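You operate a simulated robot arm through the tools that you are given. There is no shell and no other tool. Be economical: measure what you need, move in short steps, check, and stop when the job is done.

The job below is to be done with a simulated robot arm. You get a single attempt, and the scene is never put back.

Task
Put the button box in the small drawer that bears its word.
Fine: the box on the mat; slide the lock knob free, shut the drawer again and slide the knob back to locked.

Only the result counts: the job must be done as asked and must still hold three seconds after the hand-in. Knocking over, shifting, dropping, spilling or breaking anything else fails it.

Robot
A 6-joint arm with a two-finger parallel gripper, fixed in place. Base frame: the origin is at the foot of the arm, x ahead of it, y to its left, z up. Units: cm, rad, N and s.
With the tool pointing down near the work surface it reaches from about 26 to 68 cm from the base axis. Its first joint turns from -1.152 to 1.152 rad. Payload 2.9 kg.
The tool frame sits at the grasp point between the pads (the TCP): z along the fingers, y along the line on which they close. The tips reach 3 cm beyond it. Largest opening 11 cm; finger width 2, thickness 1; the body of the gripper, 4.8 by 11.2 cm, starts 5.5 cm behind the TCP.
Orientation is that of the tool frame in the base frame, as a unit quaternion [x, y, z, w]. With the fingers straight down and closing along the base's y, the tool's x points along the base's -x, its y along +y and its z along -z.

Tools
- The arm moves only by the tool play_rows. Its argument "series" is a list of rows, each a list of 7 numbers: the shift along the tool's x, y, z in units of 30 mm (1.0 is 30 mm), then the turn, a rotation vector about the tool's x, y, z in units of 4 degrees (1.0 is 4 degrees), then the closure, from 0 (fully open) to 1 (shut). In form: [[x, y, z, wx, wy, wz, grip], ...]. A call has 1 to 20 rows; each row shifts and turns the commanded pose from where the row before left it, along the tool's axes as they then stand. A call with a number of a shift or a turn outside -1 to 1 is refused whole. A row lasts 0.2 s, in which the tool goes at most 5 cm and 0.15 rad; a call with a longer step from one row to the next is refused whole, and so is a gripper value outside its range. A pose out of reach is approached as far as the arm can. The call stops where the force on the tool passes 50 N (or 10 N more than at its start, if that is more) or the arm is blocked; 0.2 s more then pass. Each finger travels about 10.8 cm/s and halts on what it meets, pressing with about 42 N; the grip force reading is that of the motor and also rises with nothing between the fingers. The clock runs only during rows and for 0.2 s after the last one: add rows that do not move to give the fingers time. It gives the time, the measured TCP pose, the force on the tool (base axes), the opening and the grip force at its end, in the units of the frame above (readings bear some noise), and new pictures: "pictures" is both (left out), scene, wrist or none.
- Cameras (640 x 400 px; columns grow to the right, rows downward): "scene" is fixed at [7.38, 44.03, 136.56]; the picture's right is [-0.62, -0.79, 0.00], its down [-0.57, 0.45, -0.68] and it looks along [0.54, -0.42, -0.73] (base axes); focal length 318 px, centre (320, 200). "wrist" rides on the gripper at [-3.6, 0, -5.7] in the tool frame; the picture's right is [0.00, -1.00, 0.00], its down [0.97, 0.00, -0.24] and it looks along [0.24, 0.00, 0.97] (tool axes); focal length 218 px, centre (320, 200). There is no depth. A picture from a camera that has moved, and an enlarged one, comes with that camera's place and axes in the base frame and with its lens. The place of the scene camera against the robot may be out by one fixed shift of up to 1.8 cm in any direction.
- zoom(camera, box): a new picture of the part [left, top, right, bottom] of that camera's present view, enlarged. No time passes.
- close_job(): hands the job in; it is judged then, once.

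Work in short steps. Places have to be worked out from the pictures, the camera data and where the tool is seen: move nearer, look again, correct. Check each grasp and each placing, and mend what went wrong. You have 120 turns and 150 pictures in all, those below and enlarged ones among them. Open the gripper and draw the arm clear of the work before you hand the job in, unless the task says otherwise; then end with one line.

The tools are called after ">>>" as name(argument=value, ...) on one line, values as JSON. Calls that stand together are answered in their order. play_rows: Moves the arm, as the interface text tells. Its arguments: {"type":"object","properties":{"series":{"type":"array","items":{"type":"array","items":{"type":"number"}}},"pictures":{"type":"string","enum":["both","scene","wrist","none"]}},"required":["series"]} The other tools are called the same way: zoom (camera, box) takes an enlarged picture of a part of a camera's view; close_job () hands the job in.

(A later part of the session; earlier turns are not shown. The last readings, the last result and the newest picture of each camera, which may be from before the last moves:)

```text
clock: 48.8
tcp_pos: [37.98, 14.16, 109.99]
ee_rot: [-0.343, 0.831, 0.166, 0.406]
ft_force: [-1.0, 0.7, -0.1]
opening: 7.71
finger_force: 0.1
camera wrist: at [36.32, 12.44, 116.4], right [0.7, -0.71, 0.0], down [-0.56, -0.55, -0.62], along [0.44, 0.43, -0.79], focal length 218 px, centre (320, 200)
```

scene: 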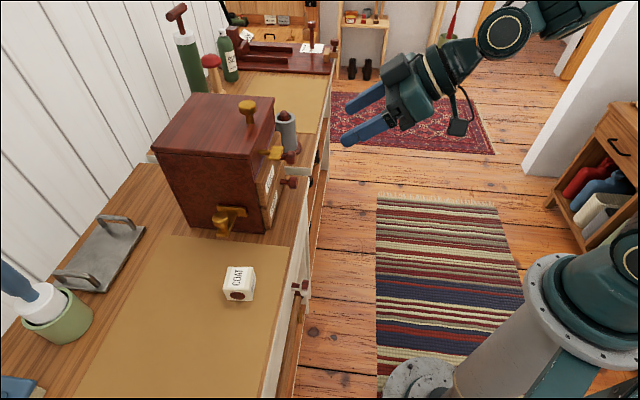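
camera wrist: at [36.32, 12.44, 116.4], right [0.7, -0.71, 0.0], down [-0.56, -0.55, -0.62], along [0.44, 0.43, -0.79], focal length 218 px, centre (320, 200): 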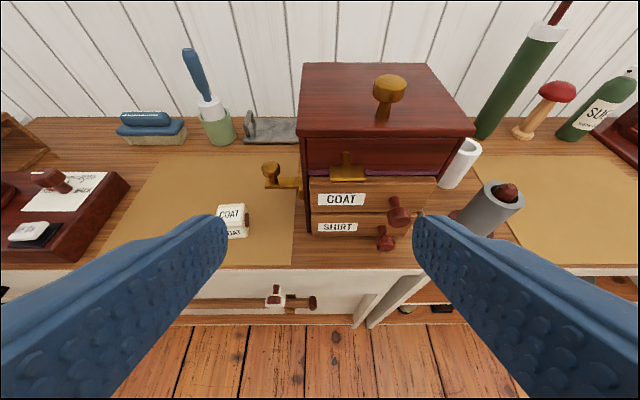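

COAT knob triangulates to about (55.5, 16.5, 92.4). I move to 6 cm short of it along the tool axis.

>>> play_rows(series=[[0.295, -0.597, 0.878, 0, 0, 0, 0.4], [0.295, -0.597, 0.878, 0, 0, 0, 0.5], [0.295, -0.597, 0.878, 0, 0, 0, 0.5], [0.295, -0.597, 0.878, 0, 0, 0, 0.5], [0.295, -0.597, 0.878, 0, 0, 0, 0.5], [0.295, -0.597, 0.878, 0, 0, 0, 0.5]])

```text
clock: 50.1
tcp_pos: [51.88, 13.03, 96.15]
ee_rot: [-0.342, 0.831, 0.165, 0.407]
ft_force: [-0.4, 0.0, -0.5]
opening: 5.52
finger_force: 0.0
camera wrist: at [50.2, 11.22, 102.63], right [0.7, -0.71, 0.0], down [-0.56, -0.56, -0.62], along [0.44, 0.43, -0.79], focal length 218 px, centre (320, 200)
```

scene: 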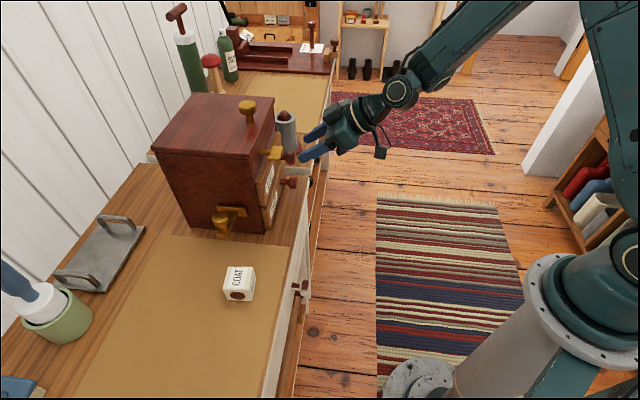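
wrist: 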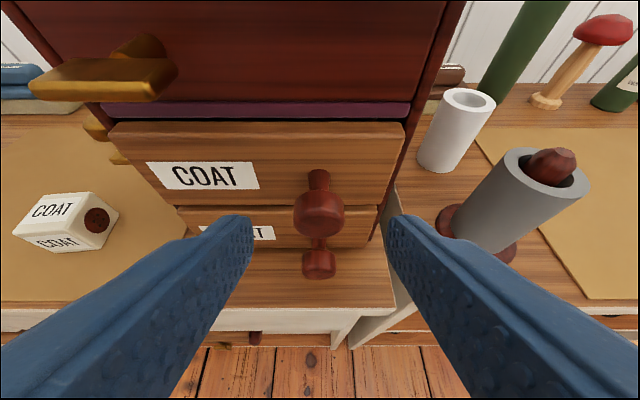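

Knob head is centred between the fingers. I advance 6 cm and close.

>>> play_rows(series=[[0, 0, 0.7, 0, 0, 0, 0.5], [0, 0, 0.7, 0, 0, 0, 0.5], [0, 0, 0.6, 0, 0, 0, 0.5], [0, 0, 0, 0, 0, 0, 0.5]], pictures="wrist")

```text
clock: 51.1
tcp_pos: [55.32, 16.36, 92.44]
ee_rot: [-0.342, 0.831, 0.165, 0.406]
ft_force: [-0.6, -0.1, 0.0]
opening: 5.5
finger_force: 0.0
camera wrist: at [53.7, 14.64, 98.84], right [0.7, -0.71, 0.0], down [-0.56, -0.56, -0.62], along [0.44, 0.43, -0.79], focal length 218 px, centre (320, 200)
```

wrist: 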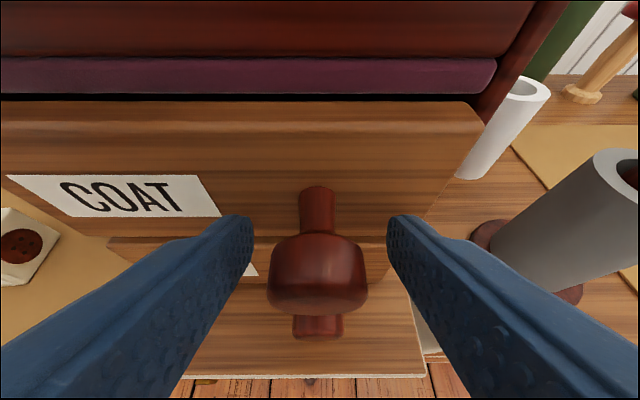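

>>> play_rows(series=[[0, 0, 0, 0, 0, 0, 0.65], [0, 0, 0, 0, 0, 0, 0.8], [0, 0, 0, 0, 0, 0, 0.8], [0, 0, 0, 0, 0, 0, 0.8]], pictures="wrist")

```text
clock: 52.1
tcp_pos: [55.22, 16.43, 92.43]
ee_rot: [-0.344, 0.831, 0.166, 0.405]
ft_force: [-4.3, 3.9, 0.1]
opening: 2.94
finger_force: 45.5
camera wrist: at [53.63, 14.67, 98.83], right [0.7, -0.71, 0.0], down [-0.56, -0.56, -0.62], along [0.44, 0.43, -0.79], focal length 218 px, centre (320, 200)
```

wrist: 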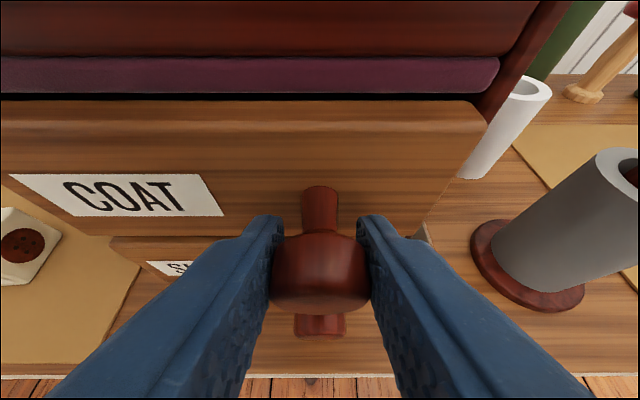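

Gripped. I pull outward along the drawer axis gently (1.5 cm) and read the force.

>>> play_rows(series=[[0.103, 0, -0.131, 0, 0, 0, 0.8], [0.103, 0, -0.131, 0, 0, 0, 0.8], [0.103, 0, -0.131, 0, 0, 0, 0.8], [0, 0, 0, 0, 0, 0, 0.8]], pictures="wrist")

```text
clock: 53.1
tcp_pos: [54.15, 15.3, 92.37]
ee_rot: [-0.343, 0.831, 0.166, 0.406]
ft_force: [-9.5, 8.7, -2.7]
opening: 2.91
finger_force: 44.9
camera wrist: at [52.6, 13.64, 98.83], right [0.7, -0.71, 0.0], down [-0.56, -0.56, -0.62], along [0.44, 0.43, -0.79], focal length 218 px, centre (320, 200)
```

wrist: 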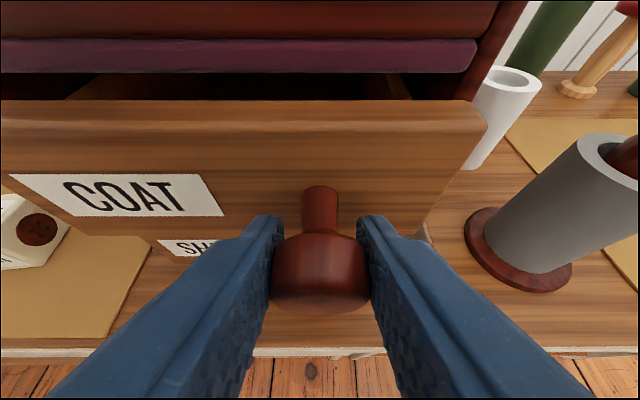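

The drawer opens, so the side slide was the lock. I continue pulling about 8 cm with a slight lateral relief.

>>> play_rows(series=[[0.185, 0.04, -0.236, 0, 0, 0, 0.8], [0.185, 0, -0.236, 0, 0, 0, 0.8], [0.185, 0, -0.236, 0, 0, 0, 0.8], [0.185, 0, -0.236, 0, 0, 0, 0.8], [0.185, 0, -0.236, 0, 0, 0, 0.8], [0.185, 0, -0.236, 0, 0, 0, 0.8], [0.185, 0, -0.236, 0, 0, 0, 0.8], [0, 0, 0, 0, 0, 0, 0.8]])

```text
clock: 55.0
tcp_pos: [49.72, 10.75, 92.4]
ee_rot: [-0.344, 0.831, 0.166, 0.405]
ft_force: [-9.1, 7.6, -11.9]
opening: 2.91
finger_force: 45.1
camera wrist: at [48.12, 9.16, 98.84], right [0.7, -0.71, 0.0], down [-0.56, -0.56, -0.62], along [0.44, 0.43, -0.79], focal length 218 px, centre (320, 200)
```

scene: 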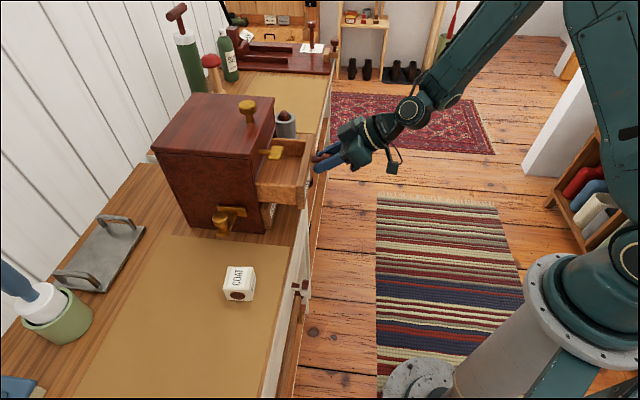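
wrist: 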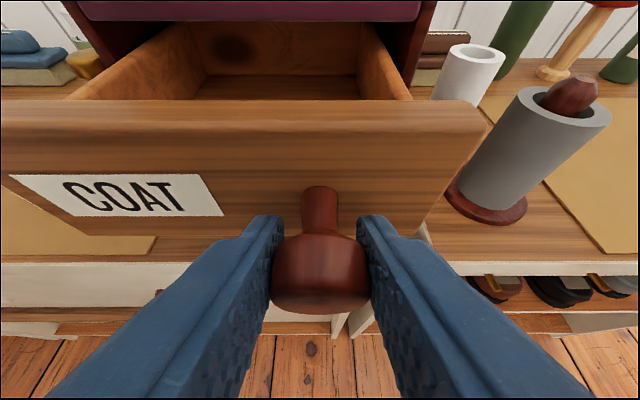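

Drawer is out 7.9 cm. I pull about 2.4 cm more for working room, easing the downward preload.

>>> play_rows(series=[[0.1, 0.03, -0.19, 0, 0, 0, 0.8], [0.123, 0, -0.157, 0, 0, 0, 0.8], [0.123, 0, -0.157, 0, 0, 0, 0.8], [0.123, 0, -0.157, 0, 0, 0, 0.8], [0, 0, 0, 0, 0, 0, 0.8]], pictures="wrist")

```text
clock: 56.1
tcp_pos: [47.97, 9.05, 92.4]
ee_rot: [-0.343, 0.832, 0.164, 0.405]
ft_force: [-0.3, -0.2, -26.8]
opening: 2.89
finger_force: 44.9
camera wrist: at [46.41, 7.48, 98.86], right [0.7, -0.71, 0.0], down [-0.56, -0.56, -0.61], along [0.44, 0.43, -0.79], focal length 218 px, centre (320, 200)
```

wrist: 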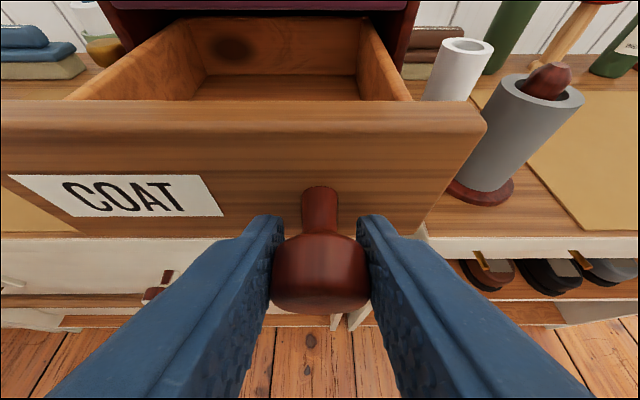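

Drawer is now out about 10.3 cm. I release the knob and back off.

>>> play_rows(series=[[0.06, 0, 0.05, 0, 0, 0, 0.8], [0, 0, 0, 0, 0, 0, 0.6], [0, 0, 0, 0, 0, 0, 0.45], [0, 0, 0, 0, 0, 0, 0.4], [0, 0, -1, 0, 0, 0, 0.4], [0, 0, -1, 0, 0, 0, 0.4], [0, 0, -1, 0, 0, 0, 0.4], [-0.5, 0, -0.8, 0, 0, 0, 0.4], [-0.5, 0, -0.8, 0, 0, 0, 0.4]])

```text
clock: 58.1
tcp_pos: [41.65, 2.87, 103.12]
ee_rot: [-0.343, 0.831, 0.165, 0.406]
ft_force: [-0.7, 0.3, -0.2]
opening: 6.62
finger_force: 0.1
camera wrist: at [40.04, 1.3, 109.67], right [0.7, -0.71, 0.0], down [-0.56, -0.56, -0.62], along [0.44, 0.43, -0.79], focal length 218 px, centre (320, 200)
```

scene: 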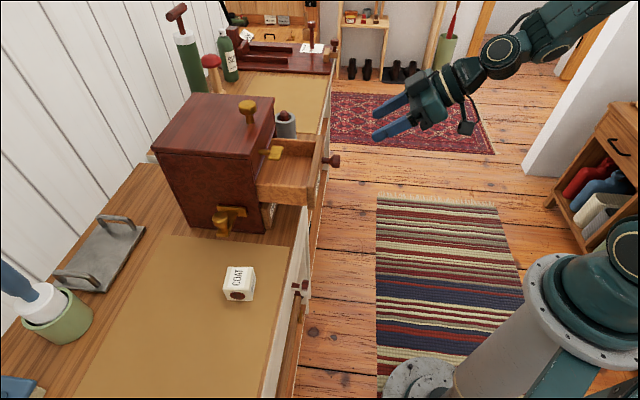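
wrist: 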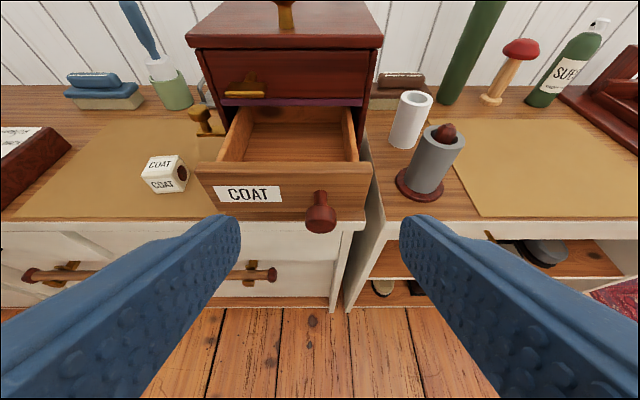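

>>> zoom(camera="wrist", box=[130, 60, 390, 240])

>>> zoom(camera="scene", box=[190, 80, 350, 320])

```text
2.22 times, centred on (260, 150) of wrist
camera zoom: at [40.04, 1.3, 109.67], right [0.7, -0.71, 0.0], down [-0.56, -0.56, -0.62], along [0.44, 0.43, -0.79], focal length 485 px, centre (453, 311)
```

zoom: 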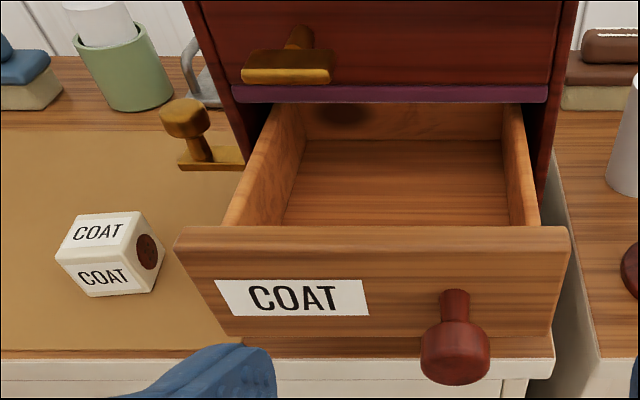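

```text
1.67 times, centred on (270, 200) of scene
camera zoom: at [7.38, 44.03, 136.56], right [-0.62, -0.79, 0.0], down [-0.57, 0.45, -0.68], along [0.54, -0.42, -0.73], focal length 529 px, centre (403, 200)
```

zoom: 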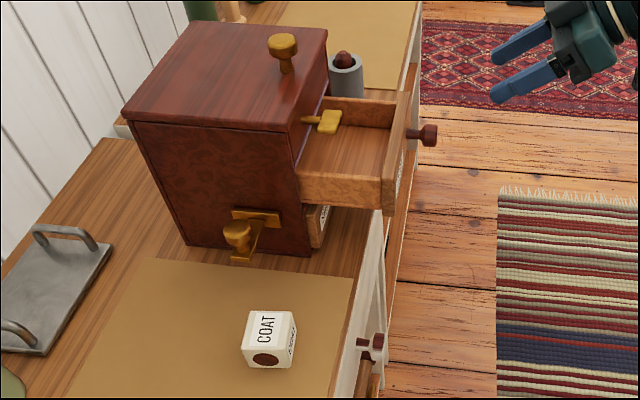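

Drawer interior measured: s≈3.4–15.8, floor z≈89.7, top z≈96. The box is near (40.9, 38.9), turned about 5° from the cabinet. I reduce tilt to 40°, and travel to a view point behind the box.

>>> play_rows(series=[[0, 0, 0, 0, 1, 0, 0.4], [0, 0, 0, 0, 1, 0, 0.4], [0, 0, 0, 0, 1, 0, 0.4], [-0.391, 0.785, 0.452, 0, 0, 0, 0.4], [-0.391, 0.785, 0.452, 0, 0, 0, 0.4], [-0.391, 0.785, 0.452, 0, 0, 0, 0.4], [-0.391, 0.785, 0.452, 0, 0, 0, 0.4], [-0.391, 0.785, 0.452, 0, 0, 0, 0.4], [-0.391, 0.785, 0.452, 0, 0, 0, 0.4], [-0.391, 0.785, 0.452, 0, 0, 0, 0.4], [-0.391, 0.785, 0.452, 0, 0, 0, 0.4], [-0.391, 0.785, 0.452, 0, 0, 0, 0.4], [-0.391, 0.785, 0.452, 0, 0, 0, 0.4], [-0.391, 0.785, 0.452, 0, 0, 0, 0.4]])

```text
clock: 61.1
tcp_pos: [37.12, 35.03, 99.62]
ee_rot: [-0.357, 0.87, 0.128, 0.316]
ft_force: [0.3, 0.0, 1.6]
opening: 6.61
finger_force: 0.1
camera wrist: at [36.52, 34.4, 106.47], right [0.7, -0.71, 0.0], down [-0.64, -0.63, -0.44], along [0.32, 0.31, -0.9], focal length 218 px, centre (320, 200)
```

scene: 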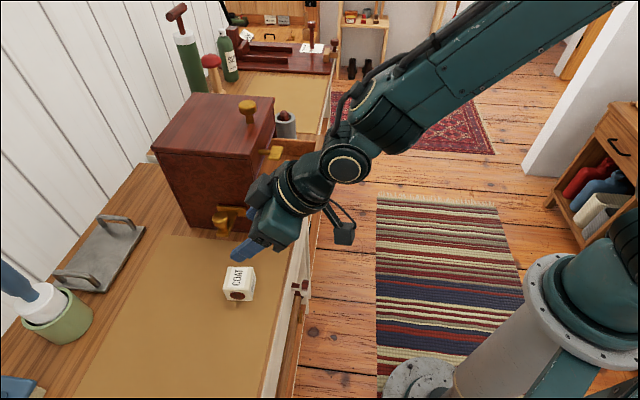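
wrist: 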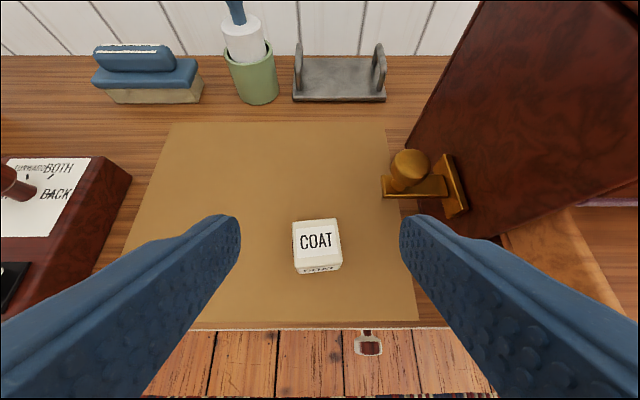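

>>> zoom(camera="wrist", box=[270, 200, 370, 290])

```text
4.44 times, centred on (320, 245) of wrist
camera zoom: at [36.52, 34.4, 106.47], right [0.7, -0.71, 0.0], down [-0.64, -0.63, -0.44], along [0.32, 0.31, -0.9], focal length 970 px, centre (320, 0)
```

zoom: 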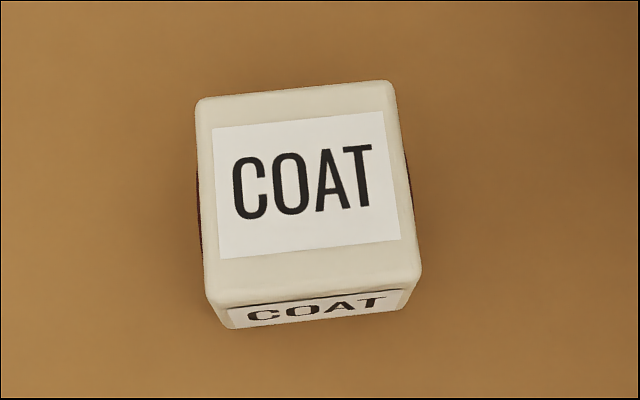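

Box centre is (40.65, 38.85), edge 4.6 cm, turned 6.4°. I yaw to match and go to 5 cm short of the grasp.

>>> play_rows(series=[[0, 0, 0, -0.515, 0, -0.613, 0.32], [0, 0, 0, -0.515, 0, -0.613, 0.32], [0.506, -0.032, 0.858, 0, 0, 0, 0.32], [0.506, -0.032, 0.858, 0, 0, 0, 0.32], [0.506, -0.032, 0.858, 0, 0, 0, 0.32], [0.506, -0.032, 0.858, 0, 0, 0, 0.32], [0, 0, 0, 0, 0, 0, 0.32]])

```text
clock: 62.8
tcp_pos: [38.87, 36.36, 87.92]
ee_rot: [-0.406, 0.847, 0.147, 0.311]
ft_force: [-1.2, -0.1, 0.3]
opening: 7.49
finger_force: 0.0
camera wrist: at [38.23, 35.61, 94.66], right [0.78, -0.63, 0.0], down [-0.56, -0.7, -0.44], along [0.28, 0.34, -0.9], focal length 218 px, centre (320, 200)
```

scene: 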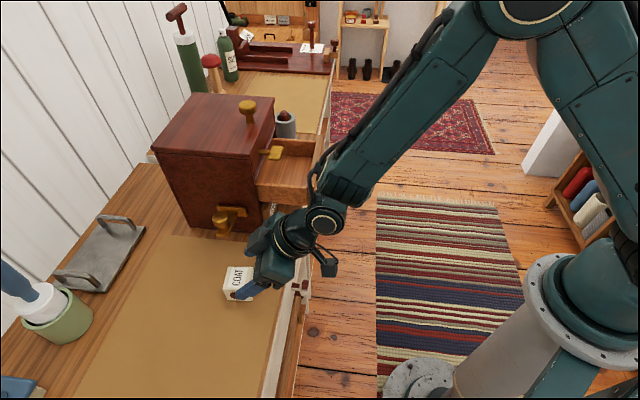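
wrist: 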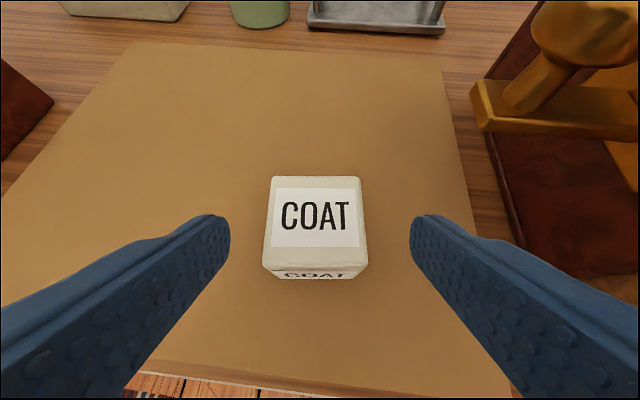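

Aligned and centred. I advance 5 cm to straddle the box.

>>> play_rows(series=[[0, 0, 0.6, 0, 0, 0, 0.32], [0, 0, 0.6, 0, 0, 0, 0.32], [0, 0, 0.45, 0, 0, 0, 0.32], [0, 0, 0, 0, 0, 0, 0.32]])

```text
clock: 63.8
tcp_pos: [40.88, 38.79, 84.15]
ee_rot: [-0.406, 0.848, 0.146, 0.309]
ft_force: [0.2, -0.8, 0.7]
opening: 7.49
finger_force: 0.0
camera wrist: at [40.32, 38.06, 91.0], right [0.78, -0.63, 0.0], down [-0.56, -0.7, -0.44], along [0.28, 0.34, -0.9], focal length 218 px, centre (320, 200)
```

scene: 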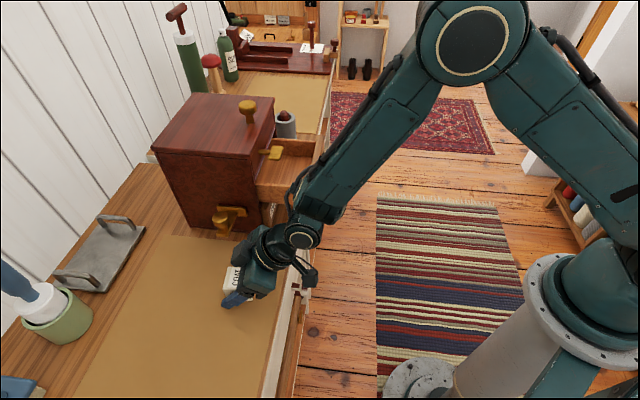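
wrist: 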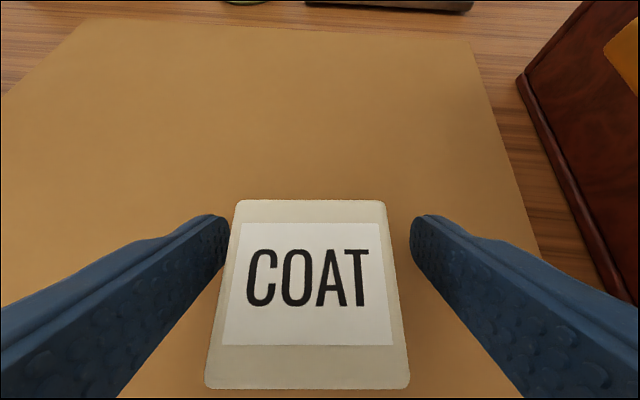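

>>> play_rows(series=[[0, 0.1, 0, 0, 0, 0, 0.4], [0, 0, 0, 0, 0, 0, 0.5], [0, 0, 0, 0, 0, 0, 0.6], [0, 0, 0, 0, 0, 0, 0.65], [0, 0, 0, 0, 0, 0, 0.65]], pictures="wrist")

```text
clock: 65.0
tcp_pos: [40.59, 39.01, 84.37]
ee_rot: [-0.405, 0.848, 0.145, 0.31]
ft_force: [0.0, -0.6, 0.1]
opening: 4.73
finger_force: 42.6
camera wrist: at [40.05, 38.23, 91.04], right [0.78, -0.63, 0.0], down [-0.56, -0.7, -0.44], along [0.28, 0.34, -0.9], focal length 218 px, centre (320, 200)
```

wrist: 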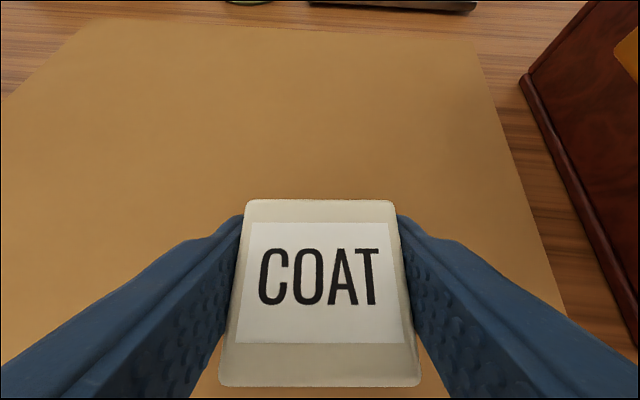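

Box gripped (opening 4.73). I lift 18 cm straight up and undo the 6.4° yaw.

>>> play_rows(series=[[-0.3, 0, -0.36, 0, 0, 0, 0.65], [-0.643, 0, -0.766, 0, 0, 0, 0.65], [-0.643, 0, -0.766, 0, 0, 0, 0.65], [-0.643, 0, -0.766, 0, 0, 0, 0.65], [-0.643, 0, -0.766, 0, 0, 0, 0.65], [-0.643, 0, -0.766, 0, 0, 0, 0.65], [-0.643, 0, -0.766, 0, 0, 0, 0.65], [0, 0, 0, 0.515, 0, 0.613, 0.65], [0, 0, 0, 0.515, 0, 0.613, 0.65], [0, 0, 0, 0, 0, 0, 0.65]])

```text
clock: 67.2
tcp_pos: [40.32, 38.98, 103.87]
ee_rot: [-0.358, 0.869, 0.128, 0.317]
ft_force: [-1.4, -0.7, -0.2]
opening: 4.74
finger_force: 41.9
camera wrist: at [39.81, 38.22, 110.64], right [0.7, -0.71, 0.0], down [-0.64, -0.63, -0.44], along [0.32, 0.31, -0.9], focal length 218 px, centre (320, 200)
```

scene: 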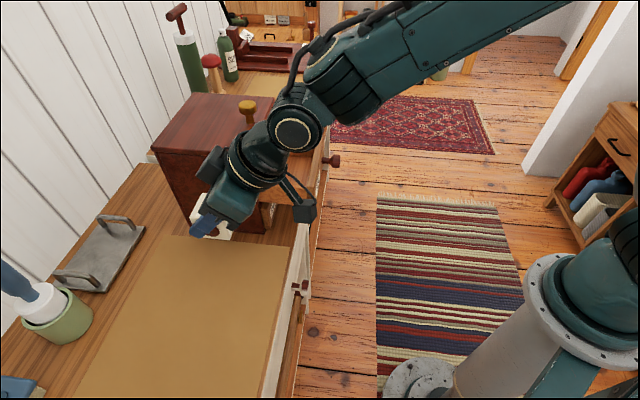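
wrist: 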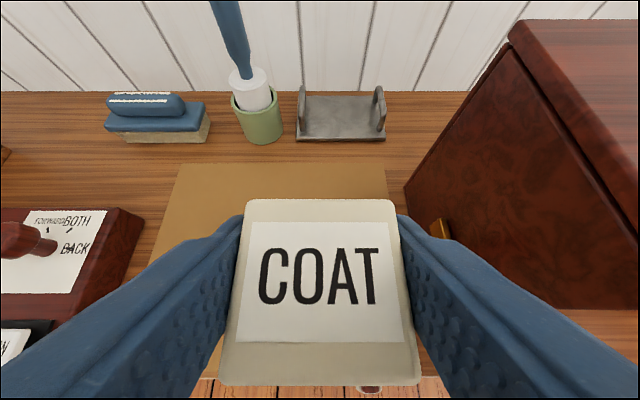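

>>> play_rows(series=[[0.412, -0.843, -0.346, 0, 0, 0, 0.65], [0.412, -0.843, -0.346, 0, 0, 0, 0.65], [0.412, -0.843, -0.346, 0, 0, 0, 0.65], [0.412, -0.843, -0.346, 0, 0, 0, 0.65], [0.412, -0.843, -0.346, 0, 0, 0, 0.65], [0.412, -0.843, -0.346, 0, 0, 0, 0.65], [0.412, -0.843, -0.346, 0, 0, 0, 0.65], [0.412, -0.843, -0.346, 0, 0, 0, 0.65], [0.412, -0.843, -0.346, 0, 0, 0, 0.65], [0.412, -0.843, -0.346, 0, 0, 0, 0.65], [0, 0, 0, 0, 0, 0, 0.65]])

```text
clock: 69.5
tcp_pos: [46.7, 9.69, 103.82]
ee_rot: [-0.358, 0.869, 0.128, 0.317]
ft_force: [0.3, 0.2, -1.8]
opening: 4.69
finger_force: 41.7
camera wrist: at [46.14, 8.96, 110.53], right [0.7, -0.71, 0.0], down [-0.64, -0.63, -0.44], along [0.32, 0.31, -0.9], focal length 218 px, centre (320, 200)
```

scene: 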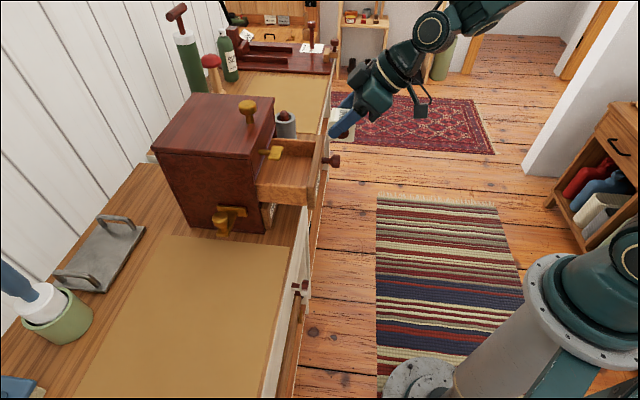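
wrist: 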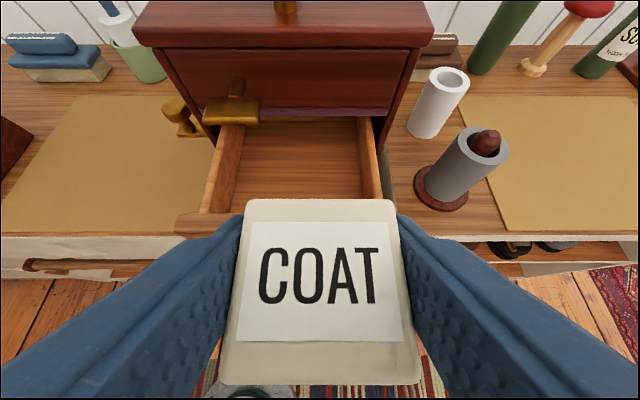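

Drawer interior spans s≈4.5–15.3; the T-handle ends near s 7.3. I move over the opening at s 11.2, n 7.5, still high.

>>> play_rows(series=[[-0.644, 0.024, 0.54, 0, 0, 0, 0.65], [-0.644, 0.024, 0.54, 0, 0, 0, 0.65], [-0.644, 0.024, 0.54, 0, 0, 0, 0.65], [0, 0, 0, 0, 0, 0, 0.65]])

```text
clock: 70.5
tcp_pos: [52.06, 15.03, 103.95]
ee_rot: [-0.358, 0.869, 0.129, 0.317]
ft_force: [-0.2, 0.2, -1.4]
opening: 4.73
finger_force: 41.9
camera wrist: at [51.48, 14.35, 110.74], right [0.7, -0.71, 0.0], down [-0.64, -0.63, -0.44], along [0.32, 0.31, -0.9], focal length 218 px, centre (320, 200)
```

scene: 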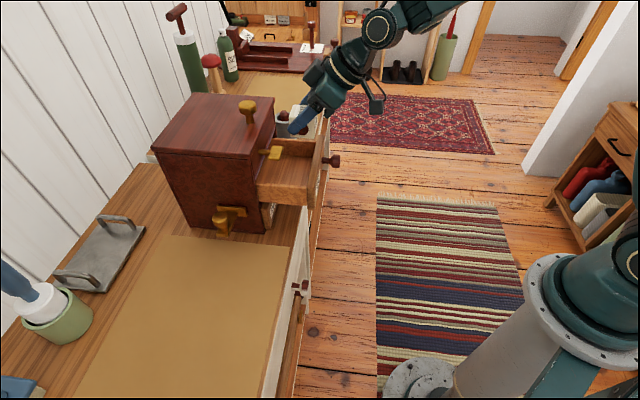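
wrist: 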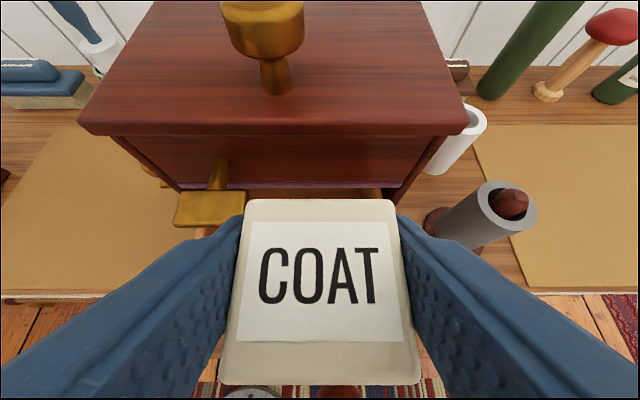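

>>> play_rows(series=[[0.245, 0, 0.585, 0, 0, 0, 0.65], [0.245, 0, 0.585, 0, 0, 0, 0.65], [0.245, 0, 0.585, 0, 0, 0, 0.65], [0, 0, 0, 0, 0, 0, 0.65]])

>>> zoom(camera="scene", box=[240, 90, 360, 220])

```text
clock: 71.5
tcp_pos: [53.16, 16.27, 98.49]
ee_rot: [-0.358, 0.869, 0.128, 0.317]
ft_force: [-0.2, 0.0, 0.4]
opening: 4.76
finger_force: 41.7
camera wrist: at [52.59, 15.54, 105.25], right [0.7, -0.71, 0.0], down [-0.64, -0.63, -0.44], along [0.32, 0.31, -0.9], focal length 218 px, centre (320, 200)
```

scene: 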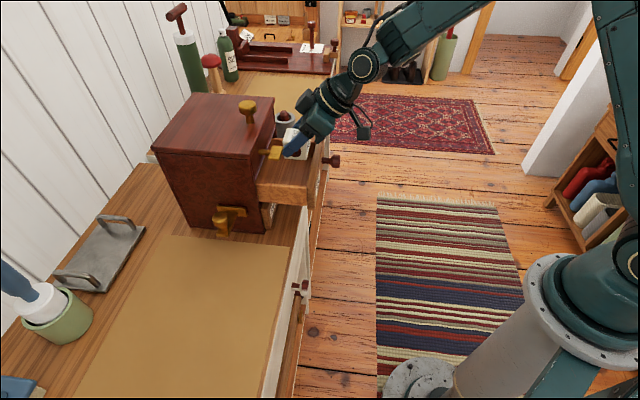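
wrist: 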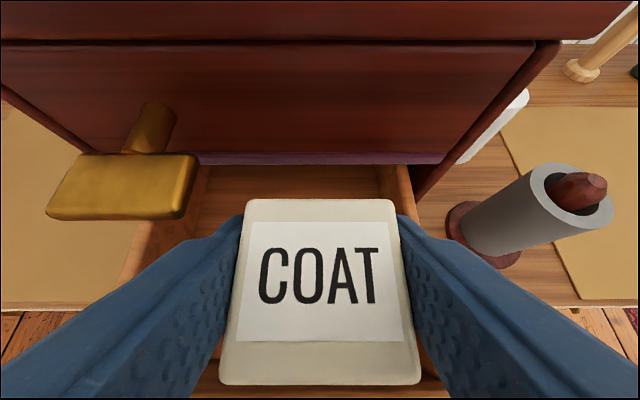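

```text
3.08 times, centred on (300, 155) of scene
camera zoom: at [7.38, 44.03, 136.56], right [-0.62, -0.79, 0.0], down [-0.57, 0.45, -0.68], along [0.54, -0.42, -0.73], focal length 977 px, centre (382, 338)
```

zoom: 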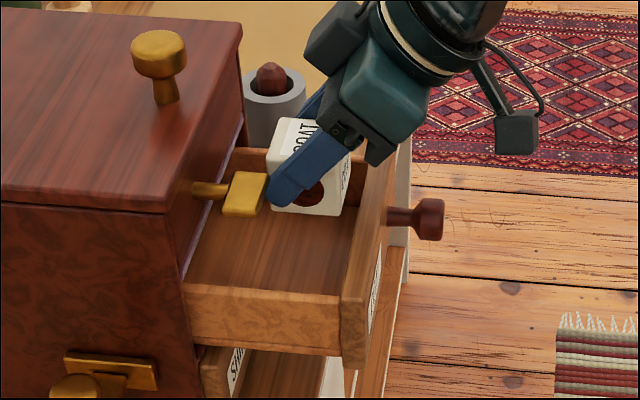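

Box is inside the drawer outline with clearance. I lower on to about z 94.3.

>>> play_rows(series=[[0.1325, 0, 0.346, 0, 0, 0, 0.65], [0.1325, 0, 0.346, 0, 0, 0, 0.65], [0.1325, 0, 0.346, 0, 0, 0, 0.65], [0.1325, 0, 0.346, 0, 0, 0, 0.65], [0, 0, 0, 0, 0, 0, 0.65]])

>>> zoom(camera="scene", box=[240, 90, 360, 220])

```text
clock: 72.8
tcp_pos: [54.34, 17.16, 94.23]
ee_rot: [-0.358, 0.869, 0.129, 0.317]
ft_force: [0.0, 0.2, 0.4]
opening: 4.71
finger_force: 42.3
camera wrist: at [53.63, 16.46, 100.93], right [0.7, -0.71, 0.0], down [-0.64, -0.63, -0.44], along [0.32, 0.31, -0.9], focal length 218 px, centre (320, 200)
```

scene: 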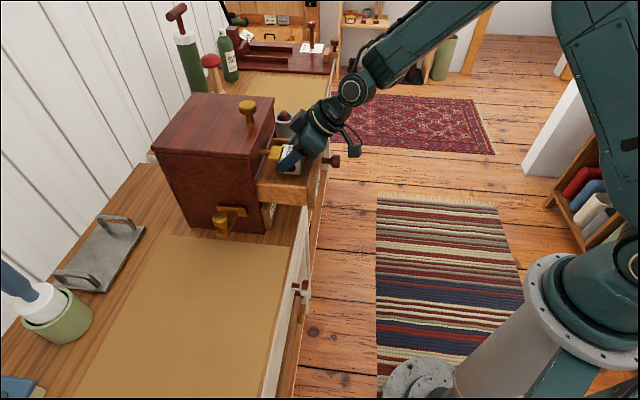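
wrist: 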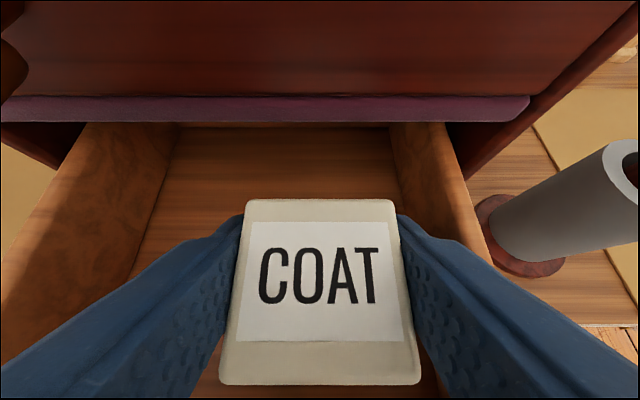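

```text
3.08 times, centred on (300, 155) of scene
camera zoom: at [7.38, 44.03, 136.56], right [-0.62, -0.79, 0.0], down [-0.57, 0.45, -0.68], along [0.54, -0.42, -0.73], focal length 977 px, centre (382, 338)
```

zoom: 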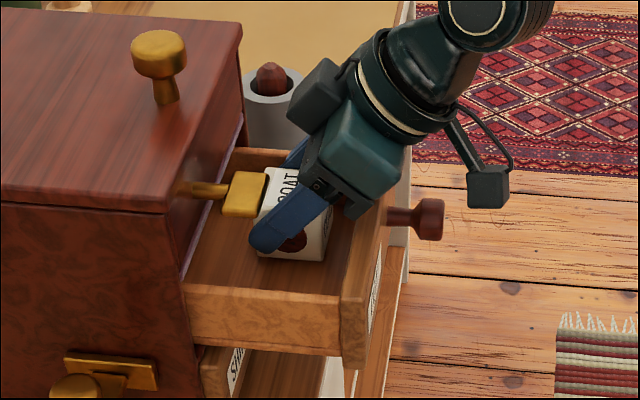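

>>> play_rows(series=[[0.0535, 0, 0.064, 0, 0, 0, 0.65], [0.0535, 0, 0.064, 0, 0, 0, 0.65], [0, 0, 0, 0, 0, 0, 0.65]], pictures="none")

```text
clock: 73.5
tcp_pos: [54.17, 17.23, 93.64]
ee_rot: [-0.359, 0.868, 0.128, 0.317]
ft_force: [0.1, 0.6, -0.4]
opening: 4.72
finger_force: 41.9
```

>>> play_rows(series=[[0.0535, 0, 0.064, 0, 0, 0, 0.65], [0.0535, 0, 0.064, 0, 0, 0, 0.65], [0, 0, 0, 0, 0, 0, 0.65]], pictures="none")

>>> zoom(camera="scene", box=[260, 120, 340, 200])

```text
clock: 74.3
tcp_pos: [54.47, 17.31, 93.51]
ee_rot: [-0.358, 0.867, 0.129, 0.321]
ft_force: [-2.6, 2.6, 29.0]
opening: 4.72
finger_force: 41.7
```

```text
5.00 times, centred on (300, 160) of scene
camera zoom: at [7.33, 44.02, 136.57], right [-0.62, -0.79, 0.0], down [-0.57, 0.45, -0.68], along [0.54, -0.42, -0.73], focal length 1588 px, centre (420, 400)
```

zoom: 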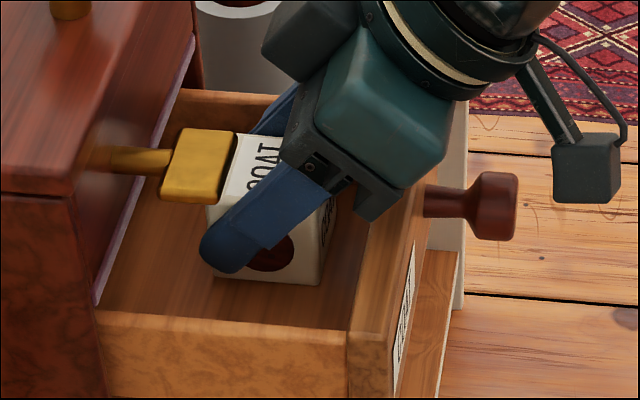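

Contact at z 93.5 matches the drawer floor. I unload slightly, open to about 5.4 cm (keeping off the drawer side), and withdraw along the tool axis.

>>> play_rows(series=[[-0.035, 0, -0.042, 0, 0, 0, 0.65], [0, 0, 0, 0, 0, 0, 0.56], [0, 0, 0, 0, 0, 0, 0.51], [0, 0, 0, 0, 0, 0, 0.51]], pictures="wrist")

```text
clock: 75.3
tcp_pos: [54.21, 17.21, 93.37]
ee_rot: [-0.359, 0.869, 0.129, 0.316]
ft_force: [-0.3, -0.2, 0.5]
opening: 5.38
finger_force: 0.0
camera wrist: at [53.57, 16.5, 100.14], right [0.7, -0.71, 0.0], down [-0.64, -0.63, -0.44], along [0.31, 0.31, -0.9], focal length 218 px, centre (320, 200)
```

wrist: 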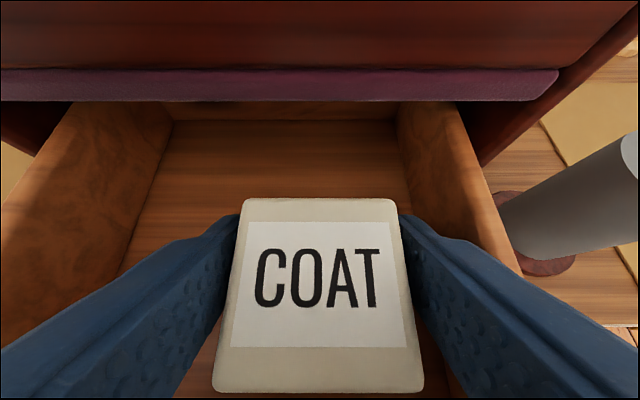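

Force vanished on opening, so the box stands on the floor. Withdraw.

>>> play_rows(series=[[0, 0, -0.4, 0, 0, 0, 0.51], [0, 0, -0.8, 0, 0, 0, 0.51], [0, 0, -1, 0, 0, 0, 0.51], [0, 0, -1, 0, 0, 0, 0.51], [0, 0, -1, 0, 0, 0, 0.51], [0, 0, -0.8, 0, 0, 0, 0.5]])

```text
clock: 76.8
tcp_pos: [47.51, 10.5, 104.9]
ee_rot: [-0.358, 0.869, 0.129, 0.317]
ft_force: [0.2, 0.1, 0.6]
opening: 5.53
finger_force: 0.0
camera wrist: at [46.79, 9.78, 111.64], right [0.7, -0.71, 0.0], down [-0.64, -0.63, -0.44], along [0.31, 0.31, -0.9], focal length 218 px, centre (320, 200)
```

scene: 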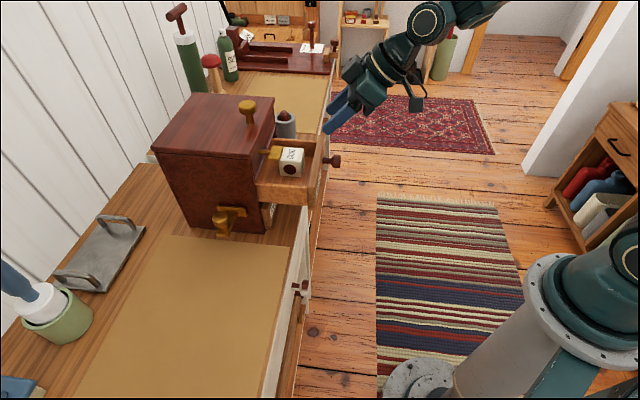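
wrist: 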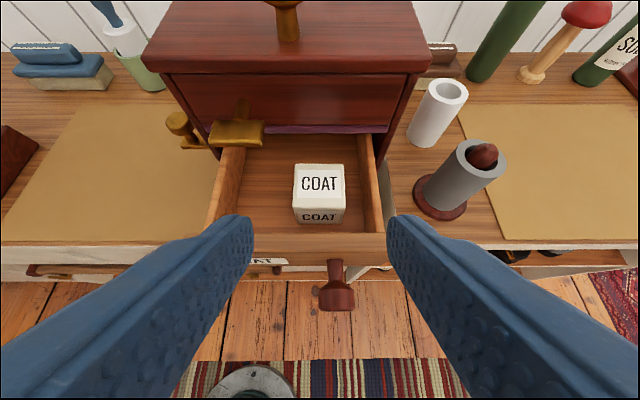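

Box sits upright inside. I now tilt to 52° and return to the knob's pre-grasp point.

>>> play_rows(series=[[0, 0, 0, 0, -1, 0, 0.5], [0, 0, 0, 0, -1, 0, 0.5], [0, 0, 0, 0, -1, 0, 0.5], [0.858, -0.112, 0.094, 0, 0, 0, 0.5], [0.858, -0.112, 0.094, 0, 0, 0, 0.5], [0.858, -0.112, 0.094, 0, 0, 0, 0.5], [0.858, -0.112, 0.094, 0, 0, 0, 0.5], [0, 0, 0, 0, 0, 0, 0.5]], pictures="wrist")

```text
clock: 78.5
tcp_pos: [44.46, 5.73, 96.08]
ee_rot: [-0.343, 0.83, 0.165, 0.407]
ft_force: [-0.8, 0.1, 0.7]
opening: 5.5
finger_force: 0.0
camera wrist: at [42.89, 4.05, 102.51], right [0.7, -0.71, 0.0], down [-0.56, -0.56, -0.62], along [0.44, 0.43, -0.79], focal length 218 px, centre (320, 200)
```

wrist: 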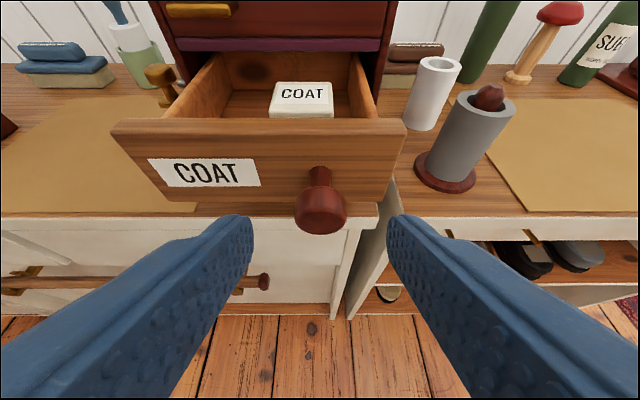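

>>> play_rows(series=[[0, 0, 0.7, 0, 0, 0, 0.5], [0, 0, 0.7, 0, 0, 0, 0.5], [0, 0, 0.62, 0, 0, 0, 0.5], [0, 0, 0, 0, 0, 0, 0.65], [0, 0, 0, 0, 0, 0, 0.8], [0, 0, 0, 0, 0, 0, 0.8], [0, 0, 0, 0, 0, 0, 0.8]], pictures="wrist")

```text
clock: 80.2
tcp_pos: [48.08, 8.99, 92.37]
ee_rot: [-0.343, 0.831, 0.165, 0.406]
ft_force: [7.4, -6.9, -3.2]
opening: 2.92
finger_force: 45.3
camera wrist: at [46.3, 7.39, 98.83], right [0.7, -0.71, 0.01], down [-0.56, -0.55, -0.62], along [0.44, 0.43, -0.79], focal length 218 px, centre (320, 200)
```

wrist: 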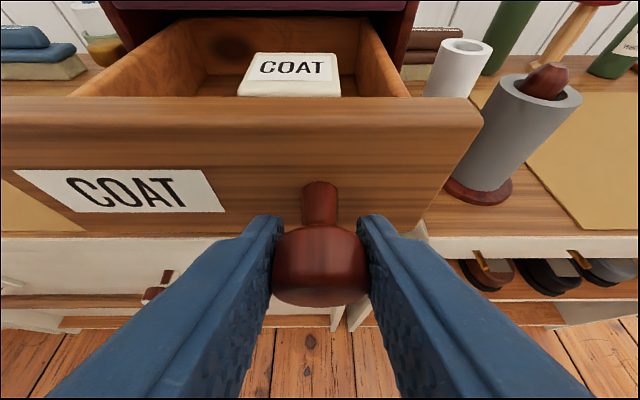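

Gripped again. I push the drawer in smoothly, 9.6 cm first.

>>> play_rows(series=[[-0.06, -0.03, 0.08, 0, 0, 0, 0.8], [-0.123, 0, 0.157, 0, 0, 0, 0.8], [-0.123, 0, 0.157, 0, 0, 0, 0.8], [-0.123, 0, 0.157, 0, 0, 0, 0.8], [-0.123, 0, 0.157, 0, 0, 0, 0.8], [-0.123, 0, 0.157, 0, 0, 0, 0.8], [-0.123, 0, 0.157, 0, 0, 0, 0.8], [-0.123, 0, 0.157, 0, 0, 0, 0.8], [-0.123, 0, 0.157, 0, 0, 0, 0.8], [-0.123, 0, 0.157, 0, 0, 0, 0.8], [-0.123, 0, 0.157, 0, 0, 0, 0.8], [-0.123, 0, 0.157, 0, 0, 0, 0.8], [-0.123, 0, 0.157, 0, 0, 0, 0.8], [-0.123, 0, 0.157, 0, 0, 0, 0.8], [-0.123, 0, 0.157, 0, 0, 0, 0.8], [-0.123, 0, 0.157, 0, 0, 0, 0.8], [0, 0, 0, 0, 0, 0, 0.8]])

```text
clock: 83.8
tcp_pos: [54.54, 15.7, 92.43]
ee_rot: [-0.342, 0.831, 0.165, 0.406]
ft_force: [-8.2, 8.1, -2.2]
opening: 2.92
finger_force: 45.0
camera wrist: at [52.89, 13.94, 98.83], right [0.7, -0.71, 0.0], down [-0.56, -0.56, -0.62], along [0.44, 0.43, -0.79], focal length 218 px, centre (320, 200)
```

scene: 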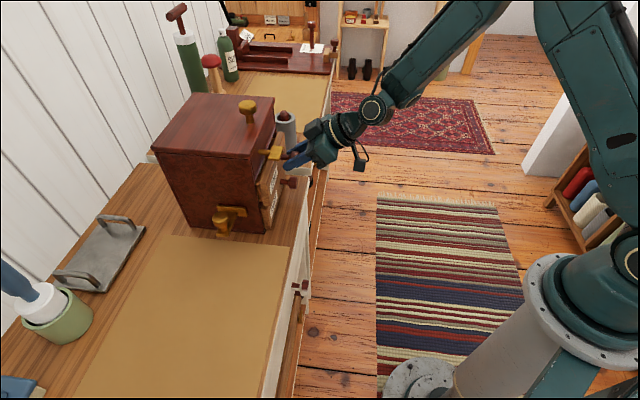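
wrist: 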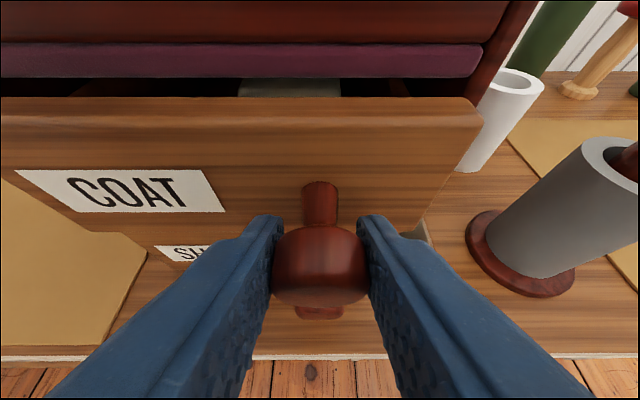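

About 1 cm remains. I push on until it meets the stop.

>>> play_rows(series=[[-0.07, 0.03, 0.09, 0, 0, 0, 0.8], [-0.07, 0, 0.09, 0, 0, 0, 0.8], [-0.07, 0, 0.09, 0, 0, 0, 0.8], [-0.035, 0, 0.045, 0, 0, 0, 0.8], [0, 0, 0, 0, 0, 0, 0.8]], pictures="wrist")

```text
clock: 85.0
tcp_pos: [55.09, 16.2, 92.35]
ee_rot: [-0.341, 0.832, 0.165, 0.405]
ft_force: [-32.8, -24.2, 9.8]
opening: 2.93
finger_force: 44.6
camera wrist: at [53.53, 14.59, 98.84], right [0.7, -0.71, 0.0], down [-0.56, -0.56, -0.61], along [0.44, 0.43, -0.79], focal length 218 px, centre (320, 200)
```

wrist: 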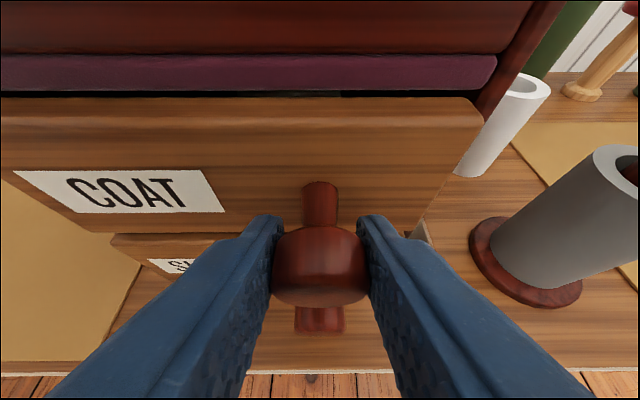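

>>> play_rows(series=[[-0.03, 0.02, 0.03, 0, 0, 0, 0.8], [0, 0, 0, 0, 0, 0, 0.8], [0, 0, 0, 0, 0, 0, 0.8]], pictures="none")

>>> zoom(camera="wrist", box=[0, 40, 520, 280])

>>> zoom(camera="scene", box=[235, 90, 305, 240])

```text
clock: 85.8
tcp_pos: [55.3, 16.32, 92.4]
ee_rot: [-0.342, 0.832, 0.165, 0.404]
ft_force: [-32.6, -34.6, 10.1]
opening: 2.93
finger_force: 45.2
```

```text
1.23 times, centred on (260, 160) of wrist
camera zoom: at [53.64, 14.7, 98.81], right [0.7, -0.71, 0.0], down [-0.56, -0.56, -0.61], along [0.44, 0.43, -0.79], focal length 269 px, centre (394, 249)
```

zoom: 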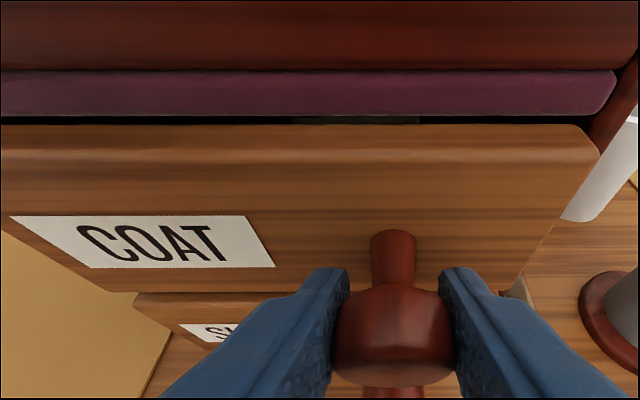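

```text
2.67 times, centred on (270, 165) of scene
camera zoom: at [7.28, 43.94, 136.6], right [-0.62, -0.79, 0.0], down [-0.57, 0.45, -0.68], along [0.54, -0.42, -0.73], focal length 847 px, centre (453, 293)
```

zoom: 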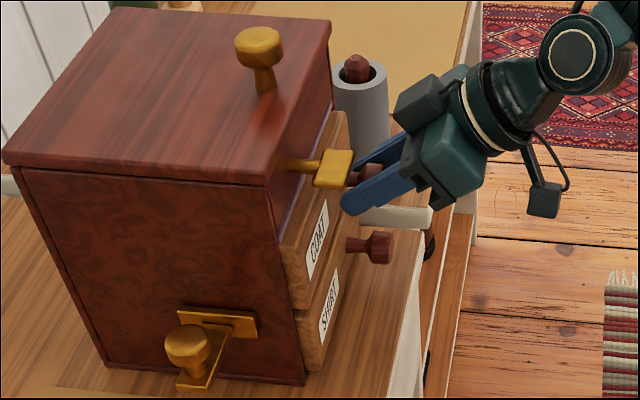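

Drawer is back at its original closed position (within 0.1 cm). I unload, release and back away.

>>> play_rows(series=[[0.04, 0, -0.05, 0, 0, 0, 0.8], [0, 0, 0, 0, 0, 0, 0.65], [0, 0, 0, 0, 0, 0, 0.5], [0, 0, 0, 0, 0, 0, 0.45], [0, 0, -0.5, 0, 0, 0, 0.45], [0, 0, -1, 0, 0, 0, 0.45], [0, 0, -1, 0, 0, 0, 0.45], [0, 0, -1, 0, 0, 0, 0.45], [-0.5, 0, -1, 0, 0, 0, 0.3], [-0.5, 0, -1, 0, 0, 0, 0.3]])

>>> zoom(camera="wrist", box=[200, 20, 440, 240])

```text
clock: 88.0
tcp_pos: [47.15, 8.66, 105.05]
ee_rot: [-0.343, 0.831, 0.166, 0.405]
ft_force: [0.1, 0.2, -0.3]
opening: 7.68
finger_force: 0.1
camera wrist: at [45.6, 6.99, 111.46], right [0.7, -0.71, 0.0], down [-0.56, -0.56, -0.62], along [0.44, 0.43, -0.79], focal length 218 px, centre (320, 200)
```

scene: 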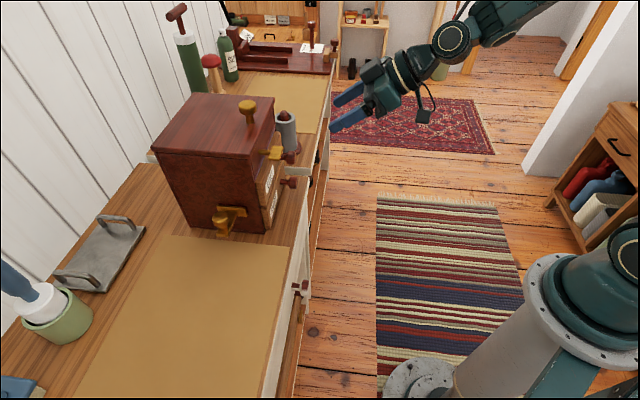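
wrist: 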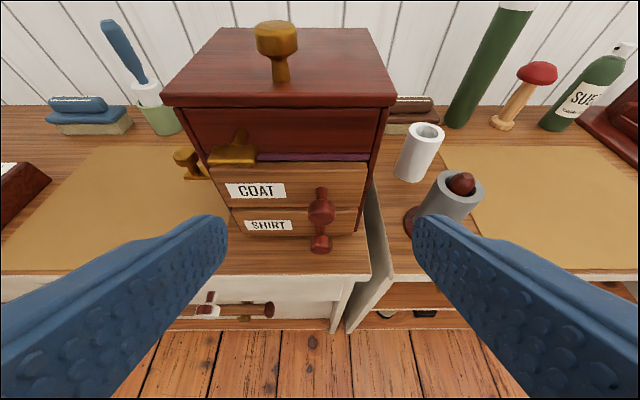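

```text
1.82 times, centred on (320, 130) of wrist
camera zoom: at [45.6, 6.99, 111.46], right [0.7, -0.71, 0.0], down [-0.56, -0.56, -0.62], along [0.44, 0.43, -0.79], focal length 397 px, centre (320, 327)
```

zoom: 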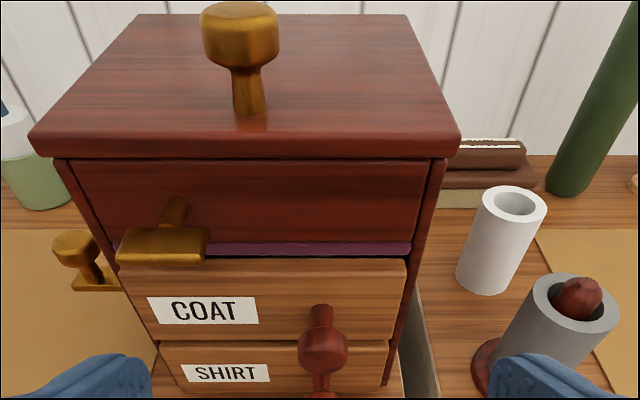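

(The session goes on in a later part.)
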